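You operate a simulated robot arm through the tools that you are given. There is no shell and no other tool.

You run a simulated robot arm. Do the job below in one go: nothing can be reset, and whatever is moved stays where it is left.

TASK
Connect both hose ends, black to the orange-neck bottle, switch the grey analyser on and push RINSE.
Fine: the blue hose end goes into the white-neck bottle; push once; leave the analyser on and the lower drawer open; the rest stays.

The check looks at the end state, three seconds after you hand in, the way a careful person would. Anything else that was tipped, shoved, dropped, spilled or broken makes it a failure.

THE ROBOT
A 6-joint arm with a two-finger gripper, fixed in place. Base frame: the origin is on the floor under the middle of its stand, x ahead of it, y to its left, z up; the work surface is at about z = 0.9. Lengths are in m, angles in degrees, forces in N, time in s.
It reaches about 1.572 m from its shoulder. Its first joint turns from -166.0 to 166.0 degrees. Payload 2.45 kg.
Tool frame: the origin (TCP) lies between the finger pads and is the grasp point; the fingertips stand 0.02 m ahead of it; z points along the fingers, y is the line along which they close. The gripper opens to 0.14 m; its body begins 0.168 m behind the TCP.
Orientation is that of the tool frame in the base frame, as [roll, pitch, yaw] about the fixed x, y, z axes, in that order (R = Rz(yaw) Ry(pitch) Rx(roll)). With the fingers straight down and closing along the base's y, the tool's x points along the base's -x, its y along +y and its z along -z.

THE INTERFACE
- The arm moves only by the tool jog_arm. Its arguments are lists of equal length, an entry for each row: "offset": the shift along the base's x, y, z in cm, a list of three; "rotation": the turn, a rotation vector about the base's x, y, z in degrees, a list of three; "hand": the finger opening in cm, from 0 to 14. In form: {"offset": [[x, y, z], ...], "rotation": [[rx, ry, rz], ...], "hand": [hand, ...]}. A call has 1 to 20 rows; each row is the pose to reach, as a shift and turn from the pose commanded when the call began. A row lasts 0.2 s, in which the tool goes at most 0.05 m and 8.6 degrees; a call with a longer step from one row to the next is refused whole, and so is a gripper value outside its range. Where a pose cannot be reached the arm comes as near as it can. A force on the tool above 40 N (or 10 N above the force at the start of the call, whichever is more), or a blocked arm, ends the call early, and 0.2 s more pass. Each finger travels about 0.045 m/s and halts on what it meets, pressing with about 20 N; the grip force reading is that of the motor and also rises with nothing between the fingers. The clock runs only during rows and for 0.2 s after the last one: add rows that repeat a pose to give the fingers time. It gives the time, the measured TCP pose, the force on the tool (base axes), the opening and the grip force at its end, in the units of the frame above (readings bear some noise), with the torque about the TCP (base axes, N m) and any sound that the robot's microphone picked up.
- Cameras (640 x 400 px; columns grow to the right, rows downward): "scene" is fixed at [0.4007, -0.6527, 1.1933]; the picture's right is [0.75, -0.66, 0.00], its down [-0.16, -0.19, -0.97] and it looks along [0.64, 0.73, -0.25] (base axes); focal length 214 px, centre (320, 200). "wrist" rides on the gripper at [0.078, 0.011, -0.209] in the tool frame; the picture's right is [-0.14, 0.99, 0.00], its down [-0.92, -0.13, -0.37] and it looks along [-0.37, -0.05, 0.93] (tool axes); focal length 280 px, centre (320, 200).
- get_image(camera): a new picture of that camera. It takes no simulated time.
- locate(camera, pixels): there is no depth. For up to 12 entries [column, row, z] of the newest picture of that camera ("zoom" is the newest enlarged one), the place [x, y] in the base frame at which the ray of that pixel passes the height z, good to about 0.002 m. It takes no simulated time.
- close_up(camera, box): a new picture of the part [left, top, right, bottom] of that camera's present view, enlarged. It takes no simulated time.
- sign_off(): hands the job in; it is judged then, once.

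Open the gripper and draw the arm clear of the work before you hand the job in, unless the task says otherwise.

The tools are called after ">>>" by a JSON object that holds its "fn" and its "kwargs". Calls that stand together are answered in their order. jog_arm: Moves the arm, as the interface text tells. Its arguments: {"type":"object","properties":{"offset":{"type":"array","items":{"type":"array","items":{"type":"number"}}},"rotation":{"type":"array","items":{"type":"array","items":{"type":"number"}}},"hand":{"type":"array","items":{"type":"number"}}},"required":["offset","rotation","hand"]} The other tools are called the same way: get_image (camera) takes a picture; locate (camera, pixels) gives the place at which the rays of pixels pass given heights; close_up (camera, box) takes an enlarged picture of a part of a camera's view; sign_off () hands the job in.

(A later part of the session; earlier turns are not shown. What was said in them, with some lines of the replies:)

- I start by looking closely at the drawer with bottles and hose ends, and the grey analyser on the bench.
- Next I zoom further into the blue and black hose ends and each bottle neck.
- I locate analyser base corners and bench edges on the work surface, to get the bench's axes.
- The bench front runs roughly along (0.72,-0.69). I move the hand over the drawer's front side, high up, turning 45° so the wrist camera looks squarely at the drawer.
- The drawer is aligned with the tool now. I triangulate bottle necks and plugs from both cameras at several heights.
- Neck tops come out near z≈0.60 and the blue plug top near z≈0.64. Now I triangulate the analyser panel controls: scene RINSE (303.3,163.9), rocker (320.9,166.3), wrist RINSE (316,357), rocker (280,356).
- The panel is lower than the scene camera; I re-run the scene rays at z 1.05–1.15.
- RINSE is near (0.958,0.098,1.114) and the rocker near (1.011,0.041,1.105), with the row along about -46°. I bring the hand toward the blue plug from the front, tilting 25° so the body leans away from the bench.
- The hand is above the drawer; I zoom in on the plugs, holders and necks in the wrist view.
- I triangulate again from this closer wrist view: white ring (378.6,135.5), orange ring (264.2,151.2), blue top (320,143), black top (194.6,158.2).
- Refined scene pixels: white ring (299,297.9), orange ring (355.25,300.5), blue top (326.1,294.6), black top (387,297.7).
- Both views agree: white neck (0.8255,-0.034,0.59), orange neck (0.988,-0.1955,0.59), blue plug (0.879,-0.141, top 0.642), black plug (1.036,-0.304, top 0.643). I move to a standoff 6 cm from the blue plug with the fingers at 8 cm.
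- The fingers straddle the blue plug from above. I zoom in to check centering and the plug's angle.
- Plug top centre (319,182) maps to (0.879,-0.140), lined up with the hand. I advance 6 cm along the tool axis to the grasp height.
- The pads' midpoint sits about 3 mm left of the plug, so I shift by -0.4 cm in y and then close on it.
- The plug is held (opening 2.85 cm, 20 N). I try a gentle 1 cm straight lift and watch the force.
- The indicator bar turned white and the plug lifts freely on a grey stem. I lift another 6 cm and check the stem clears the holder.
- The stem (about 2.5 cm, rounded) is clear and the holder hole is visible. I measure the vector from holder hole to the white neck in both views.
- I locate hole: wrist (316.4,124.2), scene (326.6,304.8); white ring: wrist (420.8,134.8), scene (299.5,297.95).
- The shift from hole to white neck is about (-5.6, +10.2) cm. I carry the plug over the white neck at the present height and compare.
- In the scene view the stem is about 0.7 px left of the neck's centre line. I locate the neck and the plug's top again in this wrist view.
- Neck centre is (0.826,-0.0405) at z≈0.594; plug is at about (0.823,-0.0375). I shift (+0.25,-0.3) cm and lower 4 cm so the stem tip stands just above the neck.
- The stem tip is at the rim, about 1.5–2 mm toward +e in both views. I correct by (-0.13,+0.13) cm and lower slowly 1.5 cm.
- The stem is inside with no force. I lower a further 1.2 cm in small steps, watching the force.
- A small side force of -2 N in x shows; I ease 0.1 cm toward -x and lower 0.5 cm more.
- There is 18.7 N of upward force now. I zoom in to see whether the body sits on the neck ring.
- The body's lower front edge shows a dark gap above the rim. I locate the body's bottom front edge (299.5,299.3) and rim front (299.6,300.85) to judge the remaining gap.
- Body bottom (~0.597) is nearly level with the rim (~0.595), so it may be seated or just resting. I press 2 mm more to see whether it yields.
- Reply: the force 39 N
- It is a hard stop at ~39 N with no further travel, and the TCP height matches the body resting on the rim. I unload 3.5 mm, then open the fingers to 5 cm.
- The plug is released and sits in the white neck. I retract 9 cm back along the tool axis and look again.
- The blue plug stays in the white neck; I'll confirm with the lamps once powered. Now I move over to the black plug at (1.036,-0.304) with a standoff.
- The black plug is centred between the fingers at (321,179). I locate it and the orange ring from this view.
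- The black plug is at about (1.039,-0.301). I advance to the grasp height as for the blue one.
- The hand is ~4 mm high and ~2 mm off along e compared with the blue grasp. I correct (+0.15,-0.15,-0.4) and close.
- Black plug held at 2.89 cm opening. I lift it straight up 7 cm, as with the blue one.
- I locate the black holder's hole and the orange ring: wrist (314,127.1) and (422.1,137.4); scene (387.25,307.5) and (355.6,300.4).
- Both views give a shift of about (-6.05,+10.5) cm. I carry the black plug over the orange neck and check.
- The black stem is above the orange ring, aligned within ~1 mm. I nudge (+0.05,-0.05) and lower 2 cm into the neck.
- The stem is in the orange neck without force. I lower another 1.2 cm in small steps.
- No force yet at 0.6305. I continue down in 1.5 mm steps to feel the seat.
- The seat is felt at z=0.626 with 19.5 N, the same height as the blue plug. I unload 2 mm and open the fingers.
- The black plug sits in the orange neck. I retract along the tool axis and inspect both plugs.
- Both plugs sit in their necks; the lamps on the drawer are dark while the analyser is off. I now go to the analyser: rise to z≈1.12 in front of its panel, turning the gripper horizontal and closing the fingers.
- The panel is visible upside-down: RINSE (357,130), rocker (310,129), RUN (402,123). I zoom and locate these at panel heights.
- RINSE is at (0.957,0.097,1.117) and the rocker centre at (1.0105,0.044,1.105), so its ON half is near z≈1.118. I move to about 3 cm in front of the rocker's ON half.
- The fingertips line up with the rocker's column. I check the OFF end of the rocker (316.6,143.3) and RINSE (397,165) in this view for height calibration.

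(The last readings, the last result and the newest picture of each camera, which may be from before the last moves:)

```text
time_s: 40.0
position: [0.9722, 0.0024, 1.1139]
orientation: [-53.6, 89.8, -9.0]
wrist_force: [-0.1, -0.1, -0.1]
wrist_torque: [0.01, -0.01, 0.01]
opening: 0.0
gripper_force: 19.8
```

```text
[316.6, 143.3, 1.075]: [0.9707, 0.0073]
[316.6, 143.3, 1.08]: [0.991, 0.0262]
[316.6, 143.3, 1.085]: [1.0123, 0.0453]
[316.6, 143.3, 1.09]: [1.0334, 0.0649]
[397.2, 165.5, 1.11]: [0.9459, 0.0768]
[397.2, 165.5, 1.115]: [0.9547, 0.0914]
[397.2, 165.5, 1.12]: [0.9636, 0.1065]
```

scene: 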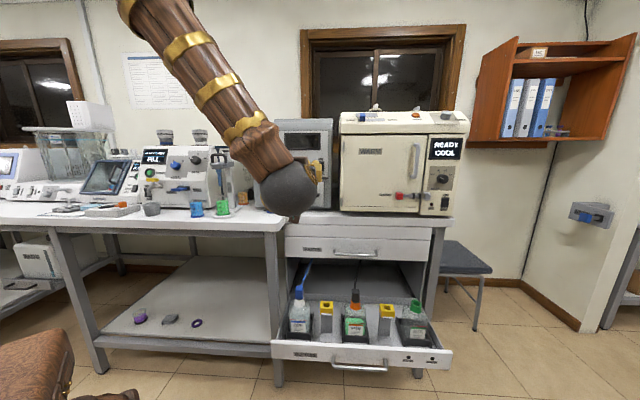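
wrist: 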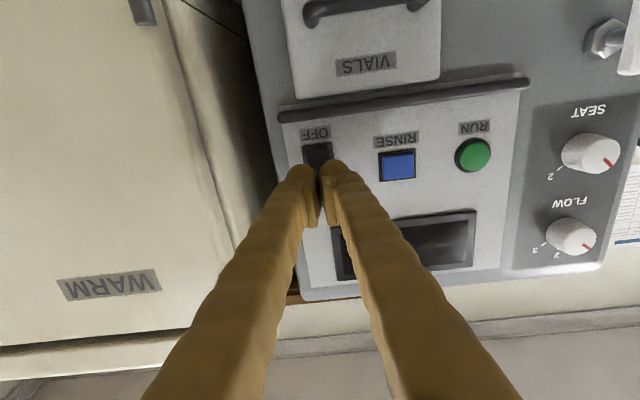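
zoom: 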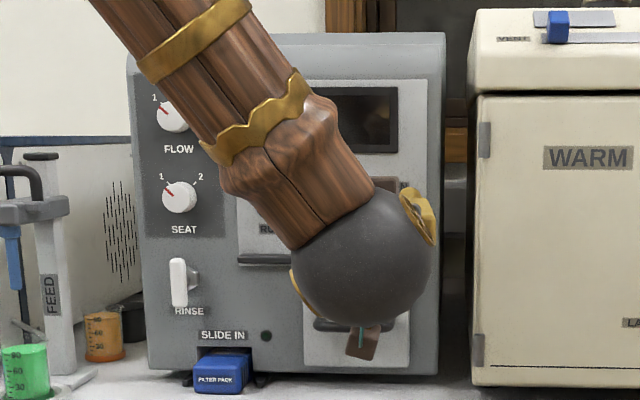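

The rocker spans z≈1.085–1.13, so its ON half centre is ~1.119. I raise 0.5 cm and advance 2.2 cm toward it.

>>> {"fn": "jog_arm", "kwargs": {"offset": [[0, 0, 0.5], [0.5, 0.5, 0.5], [1.0, 1.0, 0.5], [1.5, 1.5, 0.5], [1.5, 1.5, 0.5]], "rotation": [[0, 0, 0], [0, 0, 0], [0, 0, 0], [0, 0, 0], [0, 0, 0]], "hand": [0, 0, 0, 0, 0]}}

>>> {"fn": "close_up", "kwargs": {"camera": "wrist", "box": [240, 100, 440, 225]}}

```text
time_s: 41.2
position: [0.9867, 0.0181, 1.121]
orientation: [-46.8, 89.9, -2.3]
wrist_force: [0.3, -0.5, -0.5]
wrist_torque: [0.01, -0.02, -0.02]
opening: 0.0
gripper_force: 20.3
```

```text
3.20 times, centred on (340, 162) of wrist
```

zoom: 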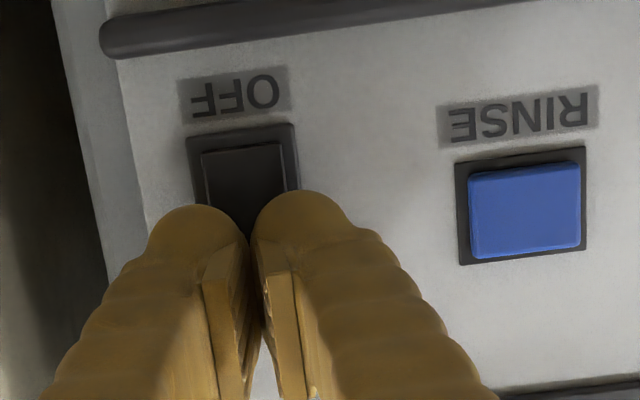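

About 1.5 cm remains to the panel. I creep forward in 2 mm steps and watch force and sound.

>>> {"fn": "jog_arm", "kwargs": {"offset": [[0.14, 0.14, 0], [0.28, 0.28, 0], [0.42, 0.42, 0], [0.57, 0.57, 0]], "rotation": [[0, 0, 0], [0, 0, 0], [0, 0, 0], [0, 0, 0]], "hand": [0, 0, 0, 0]}}

>>> {"fn": "close_up", "kwargs": {"camera": "wrist", "box": [240, 100, 440, 225]}}

```text
time_s: 42.2
position: [0.994, 0.0239, 1.1195]
orientation: [-45.9, 90.0, -1.4]
wrist_force: [-16.4, -12.8, 1.2]
wrist_torque: [-0.14, 0.13, 0.1]
opening: 0.0057
gripper_force: 29.8
```

```text
3.20 times, centred on (340, 162) of wrist
```

zoom: 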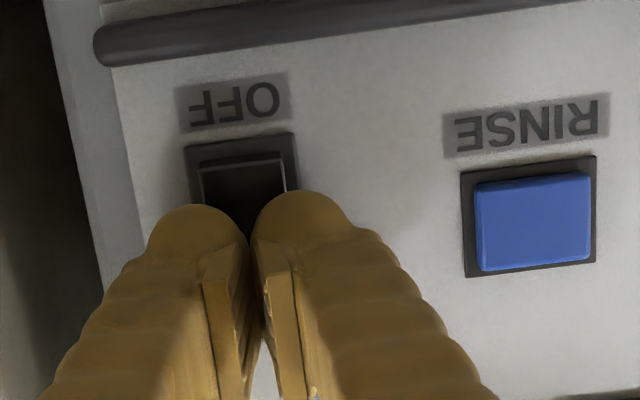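

20 N met at the rocker, and its OFF end now seems to stand out. I back off 4 cm and look for the change.

>>> {"fn": "jog_arm", "kwargs": {"offset": [[-0.6, -0.6, 0], [-1.5, -1.5, 0], [-3, -3, 0], [-4.5, -4.5, 0], [-4.5, -4.5, 0]], "rotation": [[0, 0, 0], [0, 0, 0], [0, 0, 0], [0, 0, 0], [0, 0, 0]], "hand": [0, 0, 0, 0, 0]}}

>>> {"fn": "get_image", "kwargs": {"camera": "wrist"}}

>>> {"fn": "close_up", "kwargs": {"camera": "wrist", "box": [240, 90, 480, 240]}}

>>> {"fn": "close_up", "kwargs": {"camera": "scene", "box": [400, 345, 450, 370]}}

>>> {"fn": "close_up", "kwargs": {"camera": "scene", "box": [240, 110, 350, 215]}}

```text
time_s: 43.4
position: [0.9489, -0.0195, 1.119]
orientation: [-50.9, 89.8, -6.1]
wrist_force: [-0.1, 0.0, -0.8]
wrist_torque: [0.0, 0.05, -0.03]
opening: 0.0
gripper_force: 29.4
```

```text
taken
```

wrist: 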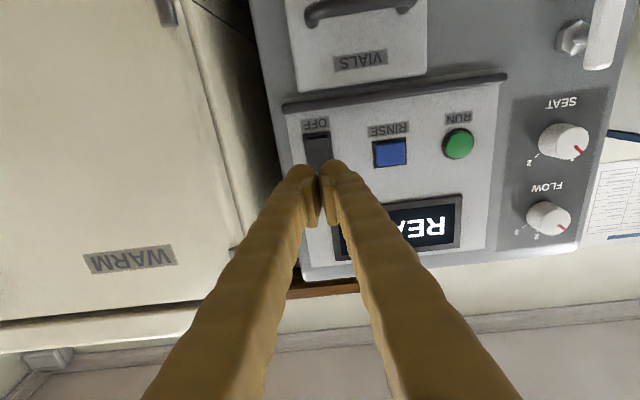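

```text
2.67 times, centred on (360, 165) of wrist
```

zoom: 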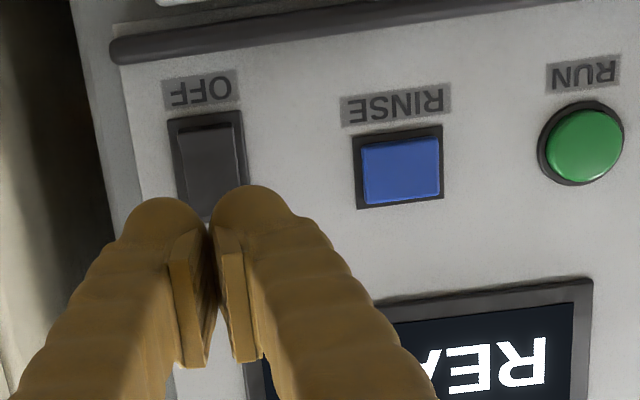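

```text
12.80 times, centred on (425, 358) of scene
```

zoom: 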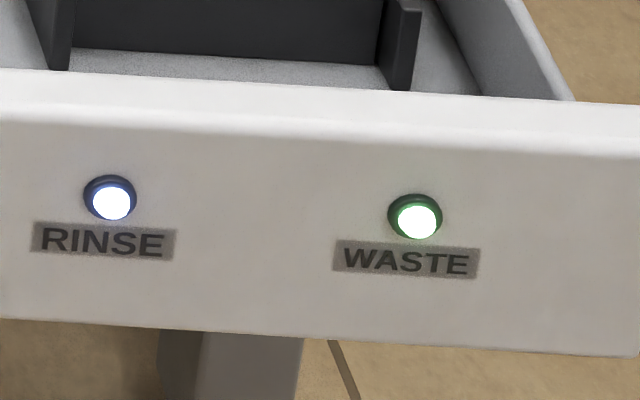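

```text
3.81 times, centred on (295, 162) of scene
```

zoom: 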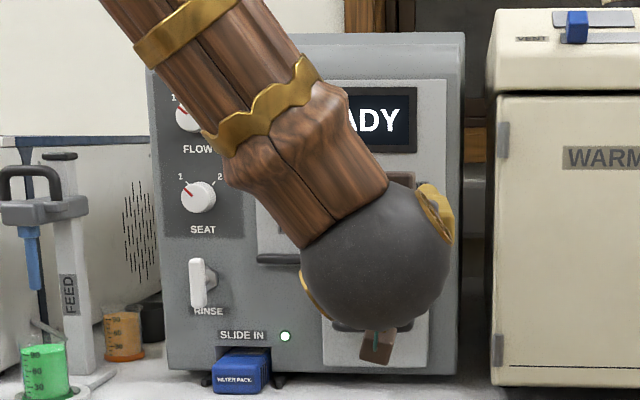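

The analyser shows READY and both drawer lamps are lit. I now shift 7.5 cm left to line up with RINSE, keeping the standoff.

>>> {"fn": "jog_arm", "kwargs": {"offset": [[-1.8, 1.8, -0.1], [-3.6, 3.6, -0.2], [-5.35, 5.35, -0.2], [-5.35, 5.35, -0.2]], "rotation": [[0, 0, 0], [0, 0, 0], [0, 0, 0], [0, 0, 0]], "hand": [0, 0, 0, 0]}}

>>> {"fn": "get_image", "kwargs": {"camera": "wrist"}}

>>> {"fn": "close_up", "kwargs": {"camera": "wrist", "box": [200, 90, 440, 240]}}

>>> {"fn": "close_up", "kwargs": {"camera": "scene", "box": [240, 110, 350, 215]}}

```text
time_s: 44.4
position: [0.8936, 0.033, 1.1197]
orientation: [-49.7, 89.8, -5.1]
wrist_force: [0.1, -0.3, 0.5]
wrist_torque: [0.02, -0.01, 0.03]
opening: 0.0001
gripper_force: 29.5
```

```text
taken
```

wrist: 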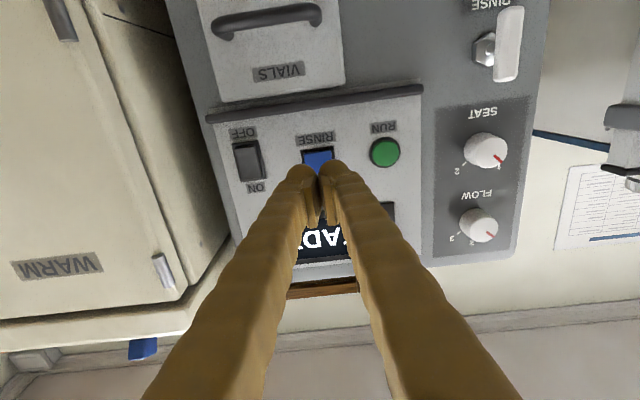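

```text
2.67 times, centred on (320, 165) of wrist
```

zoom: 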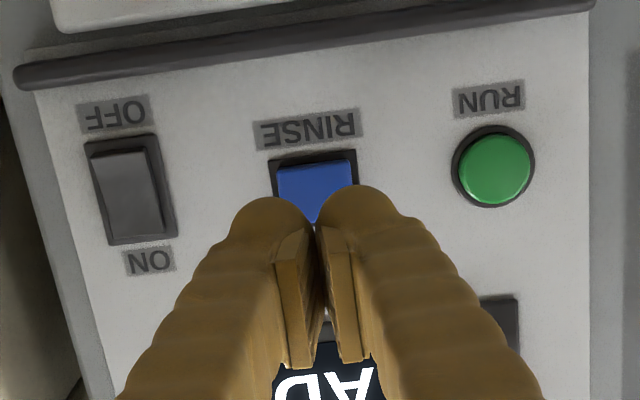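

```text
3.81 times, centred on (295, 162) of scene
```

zoom: 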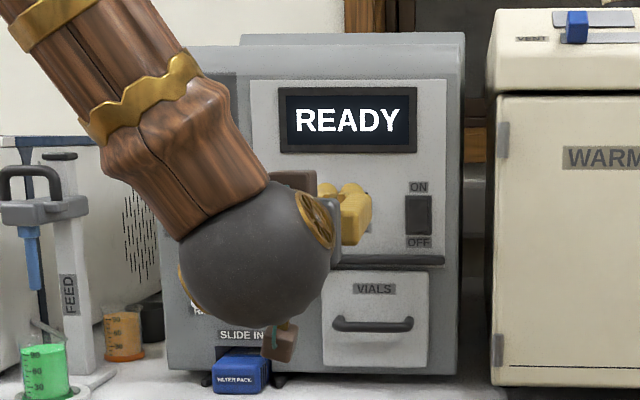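

The screen reads READY, and the fingertips line up with RINSE. I approach to about 2 cm from the panel.

>>> {"fn": "jog_arm", "kwargs": {"offset": [[0, 0, -0.3], [1.2, 1.2, -0.3], [2.4, 2.4, -0.3], [3.3, 3.3, -0.3], [3.3, 3.3, -0.3]], "rotation": [[0, 0, 0], [0, 0, 0], [0, 0, 0], [0, 0, 0], [0, 0, 0]], "hand": [0, 0, 0, 0, 0]}}

>>> {"fn": "close_up", "kwargs": {"camera": "wrist", "box": [200, 90, 440, 240]}}

>>> {"fn": "close_up", "kwargs": {"camera": "scene", "box": [270, 130, 340, 190]}}

```text
time_s: 45.6
position: [0.9291, 0.0659, 1.1159]
orientation: [-45.2, 89.8, -0.6]
wrist_force: [0.3, 0.4, -0.7]
wrist_torque: [0.0, -0.01, 0.03]
opening: 0.0001
gripper_force: 29.2
```

```text
2.67 times, centred on (320, 165) of wrist
```

zoom: 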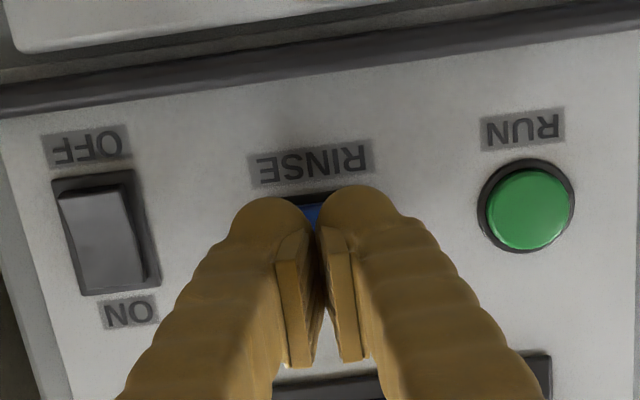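

```text
6.67 times, centred on (305, 160) of scene
```

zoom: 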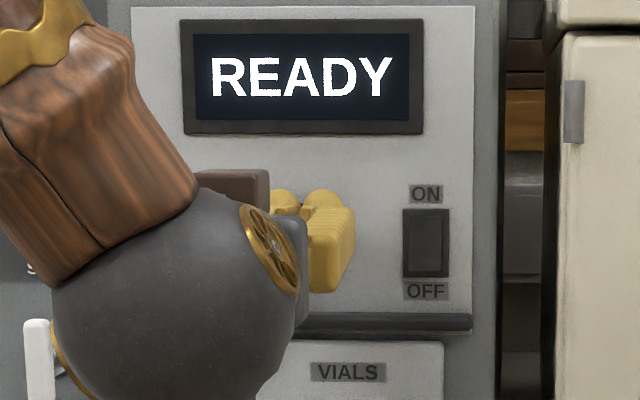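

The tips are ~2 cm from the panel, directly over RINSE. I creep in 2 mm steps for the single push.

>>> {"fn": "jog_arm", "kwargs": {"offset": [[0.14, 0.14, 0], [0.28, 0.28, 0], [0.42, 0.42, 0], [0.57, 0.57, 0]], "rotation": [[0, 0, 0], [0, 0, 0], [0, 0, 0], [0, 0, 0]], "hand": [0, 0, 0, 0]}}

>>> {"fn": "close_up", "kwargs": {"camera": "scene", "box": [270, 130, 340, 190]}}

>>> {"fn": "close_up", "kwargs": {"camera": "wrist", "box": [200, 90, 440, 240]}}

```text
time_s: 46.6
position: [0.9322, 0.073, 1.1164]
orientation: [-50.5, 89.8, -5.9]
wrist_force: [-0.2, 0.8, -0.8]
wrist_torque: [-0.01, -0.01, 0.01]
opening: 0.0
gripper_force: 29.6
```

```text
6.67 times, centred on (305, 160) of scene
```

zoom: 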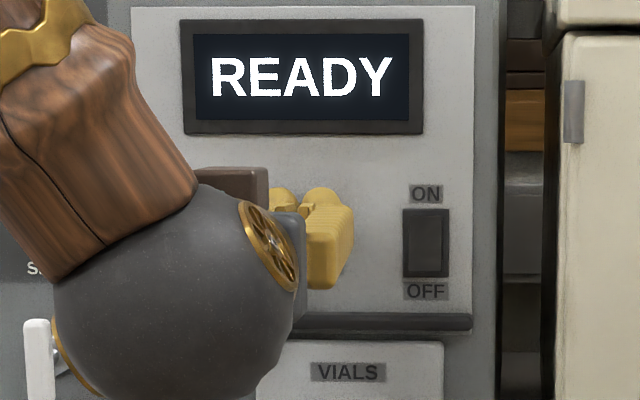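

```text
2.67 times, centred on (320, 165) of wrist
```

zoom: 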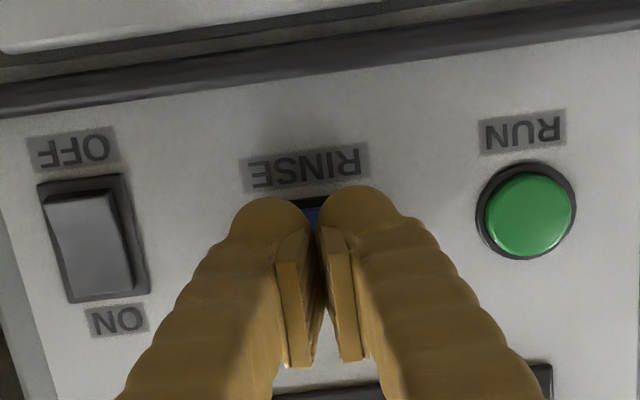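

No contact yet. I continue creeping in 2 mm steps.

>>> {"fn": "jog_arm", "kwargs": {"offset": [[0.14, 0.14, 0], [0.28, 0.28, 0], [0.42, 0.42, 0], [0.57, 0.57, 0]], "rotation": [[0, 0, 0], [0, 0, 0], [0, 0, 0], [0, 0, 0]], "hand": [0, 0, 0, 0]}}

>>> {"fn": "close_up", "kwargs": {"camera": "scene", "box": [270, 130, 340, 190]}}

>>> {"fn": "close_up", "kwargs": {"camera": "wrist", "box": [200, 90, 440, 240]}}

```text
time_s: 47.6
position: [0.9378, 0.0782, 1.116]
orientation: [-52.8, 89.7, -8.0]
wrist_force: [-0.5, 1.4, 0.0]
wrist_torque: [0.01, 0.03, -0.01]
opening: 0.0
gripper_force: 29.9
```

```text
6.67 times, centred on (305, 160) of scene
```

zoom: 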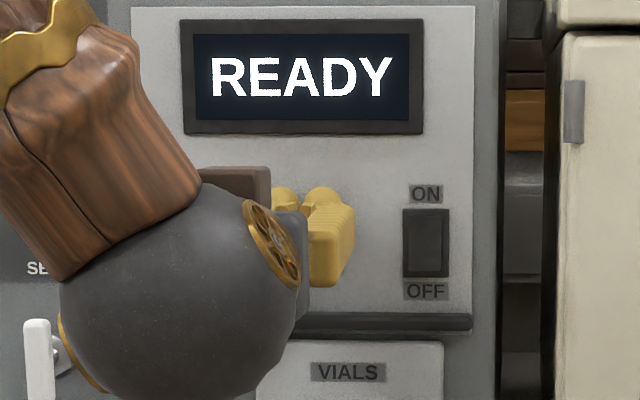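

```text
2.67 times, centred on (320, 165) of wrist
```

zoom: 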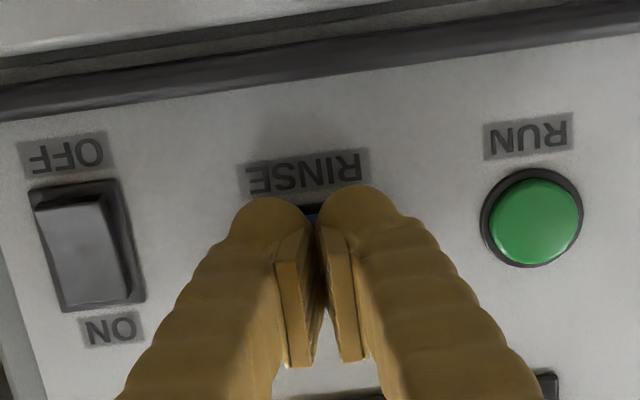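

Still only ~1.5 N. I continue forward with 1.5 mm steps.

>>> {"fn": "jog_arm", "kwargs": {"offset": [[0.11, 0.11, 0], [0.21, 0.21, 0], [0.32, 0.32, 0]], "rotation": [[0, 0, 0], [0, 0, 0], [0, 0, 0]], "hand": [0, 0, 0]}}

>>> {"fn": "close_up", "kwargs": {"camera": "scene", "box": [270, 130, 340, 190]}}

```text
time_s: 48.4
position: [0.9419, 0.0812, 1.1155]
orientation: [-50.7, 89.8, -6.1]
wrist_force: [-1.4, -0.6, -0.2]
wrist_torque: [-0.02, 0.01, 0.0]
opening: 0.0
gripper_force: 29.3
```

```text
6.67 times, centred on (305, 160) of scene
```

zoom: 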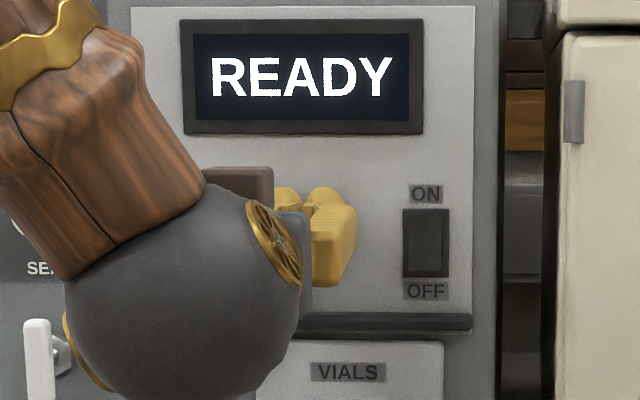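

Still little force. I go forward 3 mm more in 1.5 mm steps.

>>> {"fn": "jog_arm", "kwargs": {"offset": [[0.11, 0.11, 0], [0.21, 0.21, 0]], "rotation": [[0, 0, 0], [0, 0, 0]], "hand": [0, 0]}}

>>> {"fn": "close_up", "kwargs": {"camera": "scene", "box": [270, 130, 340, 190]}}

>>> {"fn": "close_up", "kwargs": {"camera": "wrist", "box": [200, 90, 440, 240]}}

```text
time_s: 49.0
position: [0.9441, 0.0823, 1.1167]
orientation: [-47.4, 89.9, -3.1]
wrist_force: [-1.7, -0.8, 0.0]
wrist_torque: [-0.02, 0.01, 0.02]
opening: 0.0061
gripper_force: 29.1
heard: click
```

```text
6.67 times, centred on (305, 160) of scene
```

zoom: 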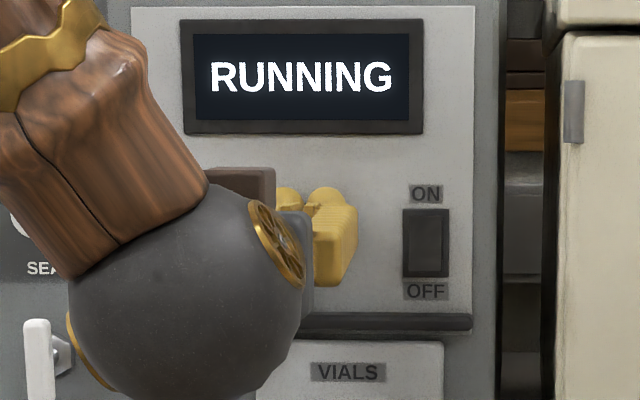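

```text
2.67 times, centred on (320, 165) of wrist
```

zoom: 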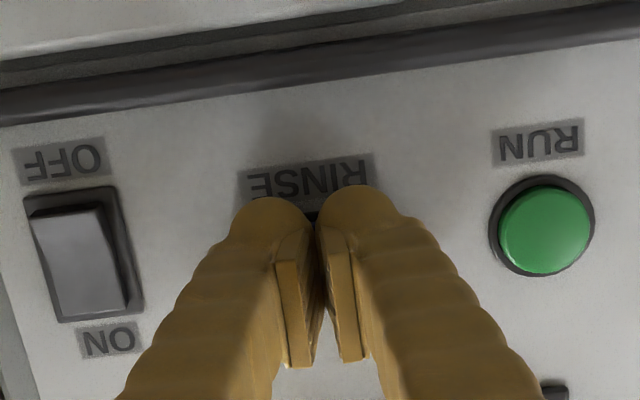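

A click was heard and the display now reads RUNNING. I retract straight back from the panel.

>>> {"fn": "jog_arm", "kwargs": {"offset": [[-1, -1, 0], [-3, -3, 0], [-6, -6, 0], [-9, -9, 0], [-12, -12, 0], [-15, -15, 0], [-15, -15, 0]], "rotation": [[0, 0, 0], [0, 0, 0], [0, 0, 0], [0, 0, 0], [0, 0, 0], [0, 0, 0], [0, 0, 0]], "hand": [0, 0, 0, 0, 0, 0, 0]}}

>>> {"fn": "get_image", "kwargs": {"camera": "scene"}}

>>> {"fn": "close_up", "kwargs": {"camera": "scene", "box": [260, 250, 460, 375]}}

>>> {"fn": "close_up", "kwargs": {"camera": "scene", "box": [240, 110, 350, 215]}}

```text
time_s: 50.6
position: [0.7963, -0.0677, 1.1109]
orientation: [-46.0, 89.7, -1.4]
wrist_force: [-0.4, -0.7, 0.3]
wrist_torque: [0.01, 0.05, -0.03]
opening: 0.0
gripper_force: 29.9
```

```text
taken
```

scene: 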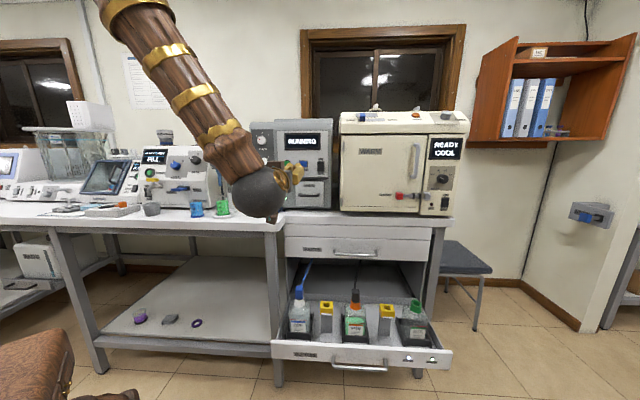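

```text
3.20 times, centred on (360, 312) of scene
```

zoom: 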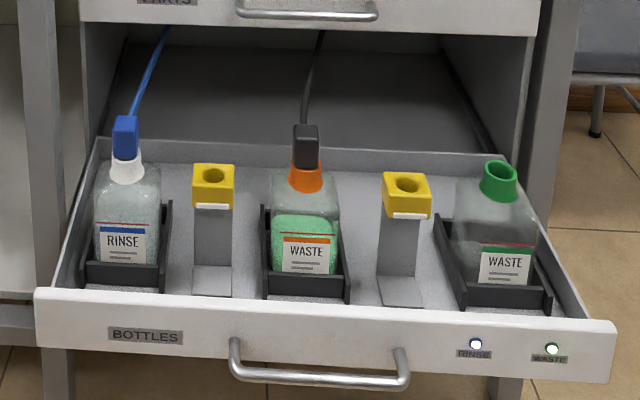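

```text
3.81 times, centred on (295, 162) of scene
```

zoom: 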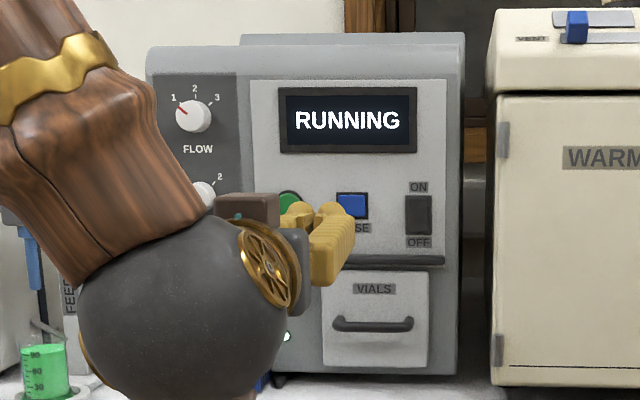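

The analyser is RUNNING with both lamps lit. I draw the arm back and up away from the work and open the gripper.

>>> {"fn": "jog_arm", "kwargs": {"offset": [[-2, -2, 3], [-4, -4, 6], [-6, -6, 9], [-8, -8, 12], [-10, -10, 15], [-12, -12, 18], [-12, -12, 18], [-12, -12, 18], [-12, -12, 18]], "rotation": [[0, 0, 0], [0, 0, 0], [0, 0, 0], [0, 0, 0], [0, 0, 0], [0, 0, 0], [0, 0, 0], [0, 0, 0], [0, 0, 0]], "hand": [0, 0, 2, 4, 6, 8, 10, 10, 10]}}

>>> {"fn": "get_image", "kwargs": {"camera": "scene"}}

>>> {"fn": "close_up", "kwargs": {"camera": "scene", "box": [230, 110, 350, 220]}}

>>> {"fn": "close_up", "kwargs": {"camera": "scene", "box": [260, 250, 460, 375]}}

```text
time_s: 52.6
position: [0.6735, -0.1847, 1.2944]
orientation: [-46.9, 89.7, -2.4]
wrist_force: [0.2, -0.8, -0.4]
wrist_torque: [0.02, 0.04, -0.02]
opening: 0.1001
gripper_force: 0.1
```

```text
taken
```

scene: 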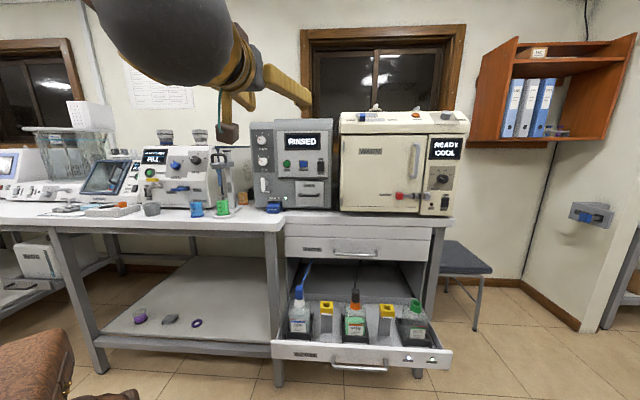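

```text
3.64 times, centred on (290, 165) of scene
```

zoom: 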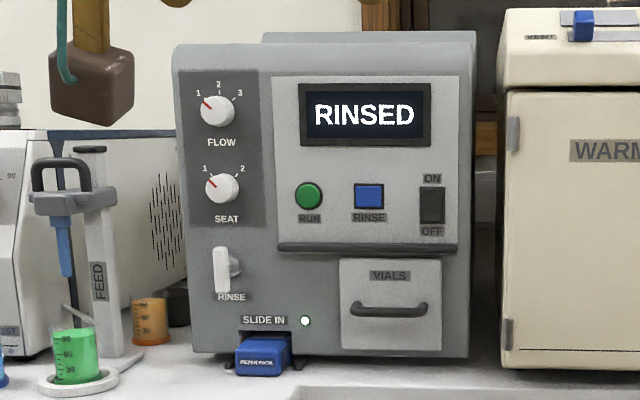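

```text
3.20 times, centred on (360, 312) of scene
```

zoom: 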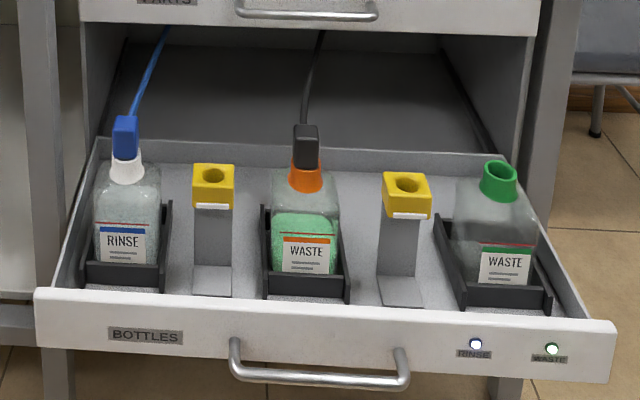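

The display reads RINSED, both lamps are lit, the rocker is on ON, the drawer is open and nothing else has moved. The gripper is open and clear of the work, so I hand in.

>>> {"fn": "sign_off", "kwargs": {}}

```text
The job is handed in.
```

The job is done and handed in. The black hose end is in the orange-neck bottle and the blue one is in the white-neck bottle.

- **Analyser:** I switched it on and pushed RINSE once. The display went from READY to RUNNING to RINSED, and I left the analyser on.
- **Hose ends:** both the RINSE and WASTE lamps on the drawer lit once the power was on. The blue plug leans slightly in its neck.
- **Everything else:** the lower drawer is still open, and the last pictures show nothing else moved. The gripper is open and clear of the work.
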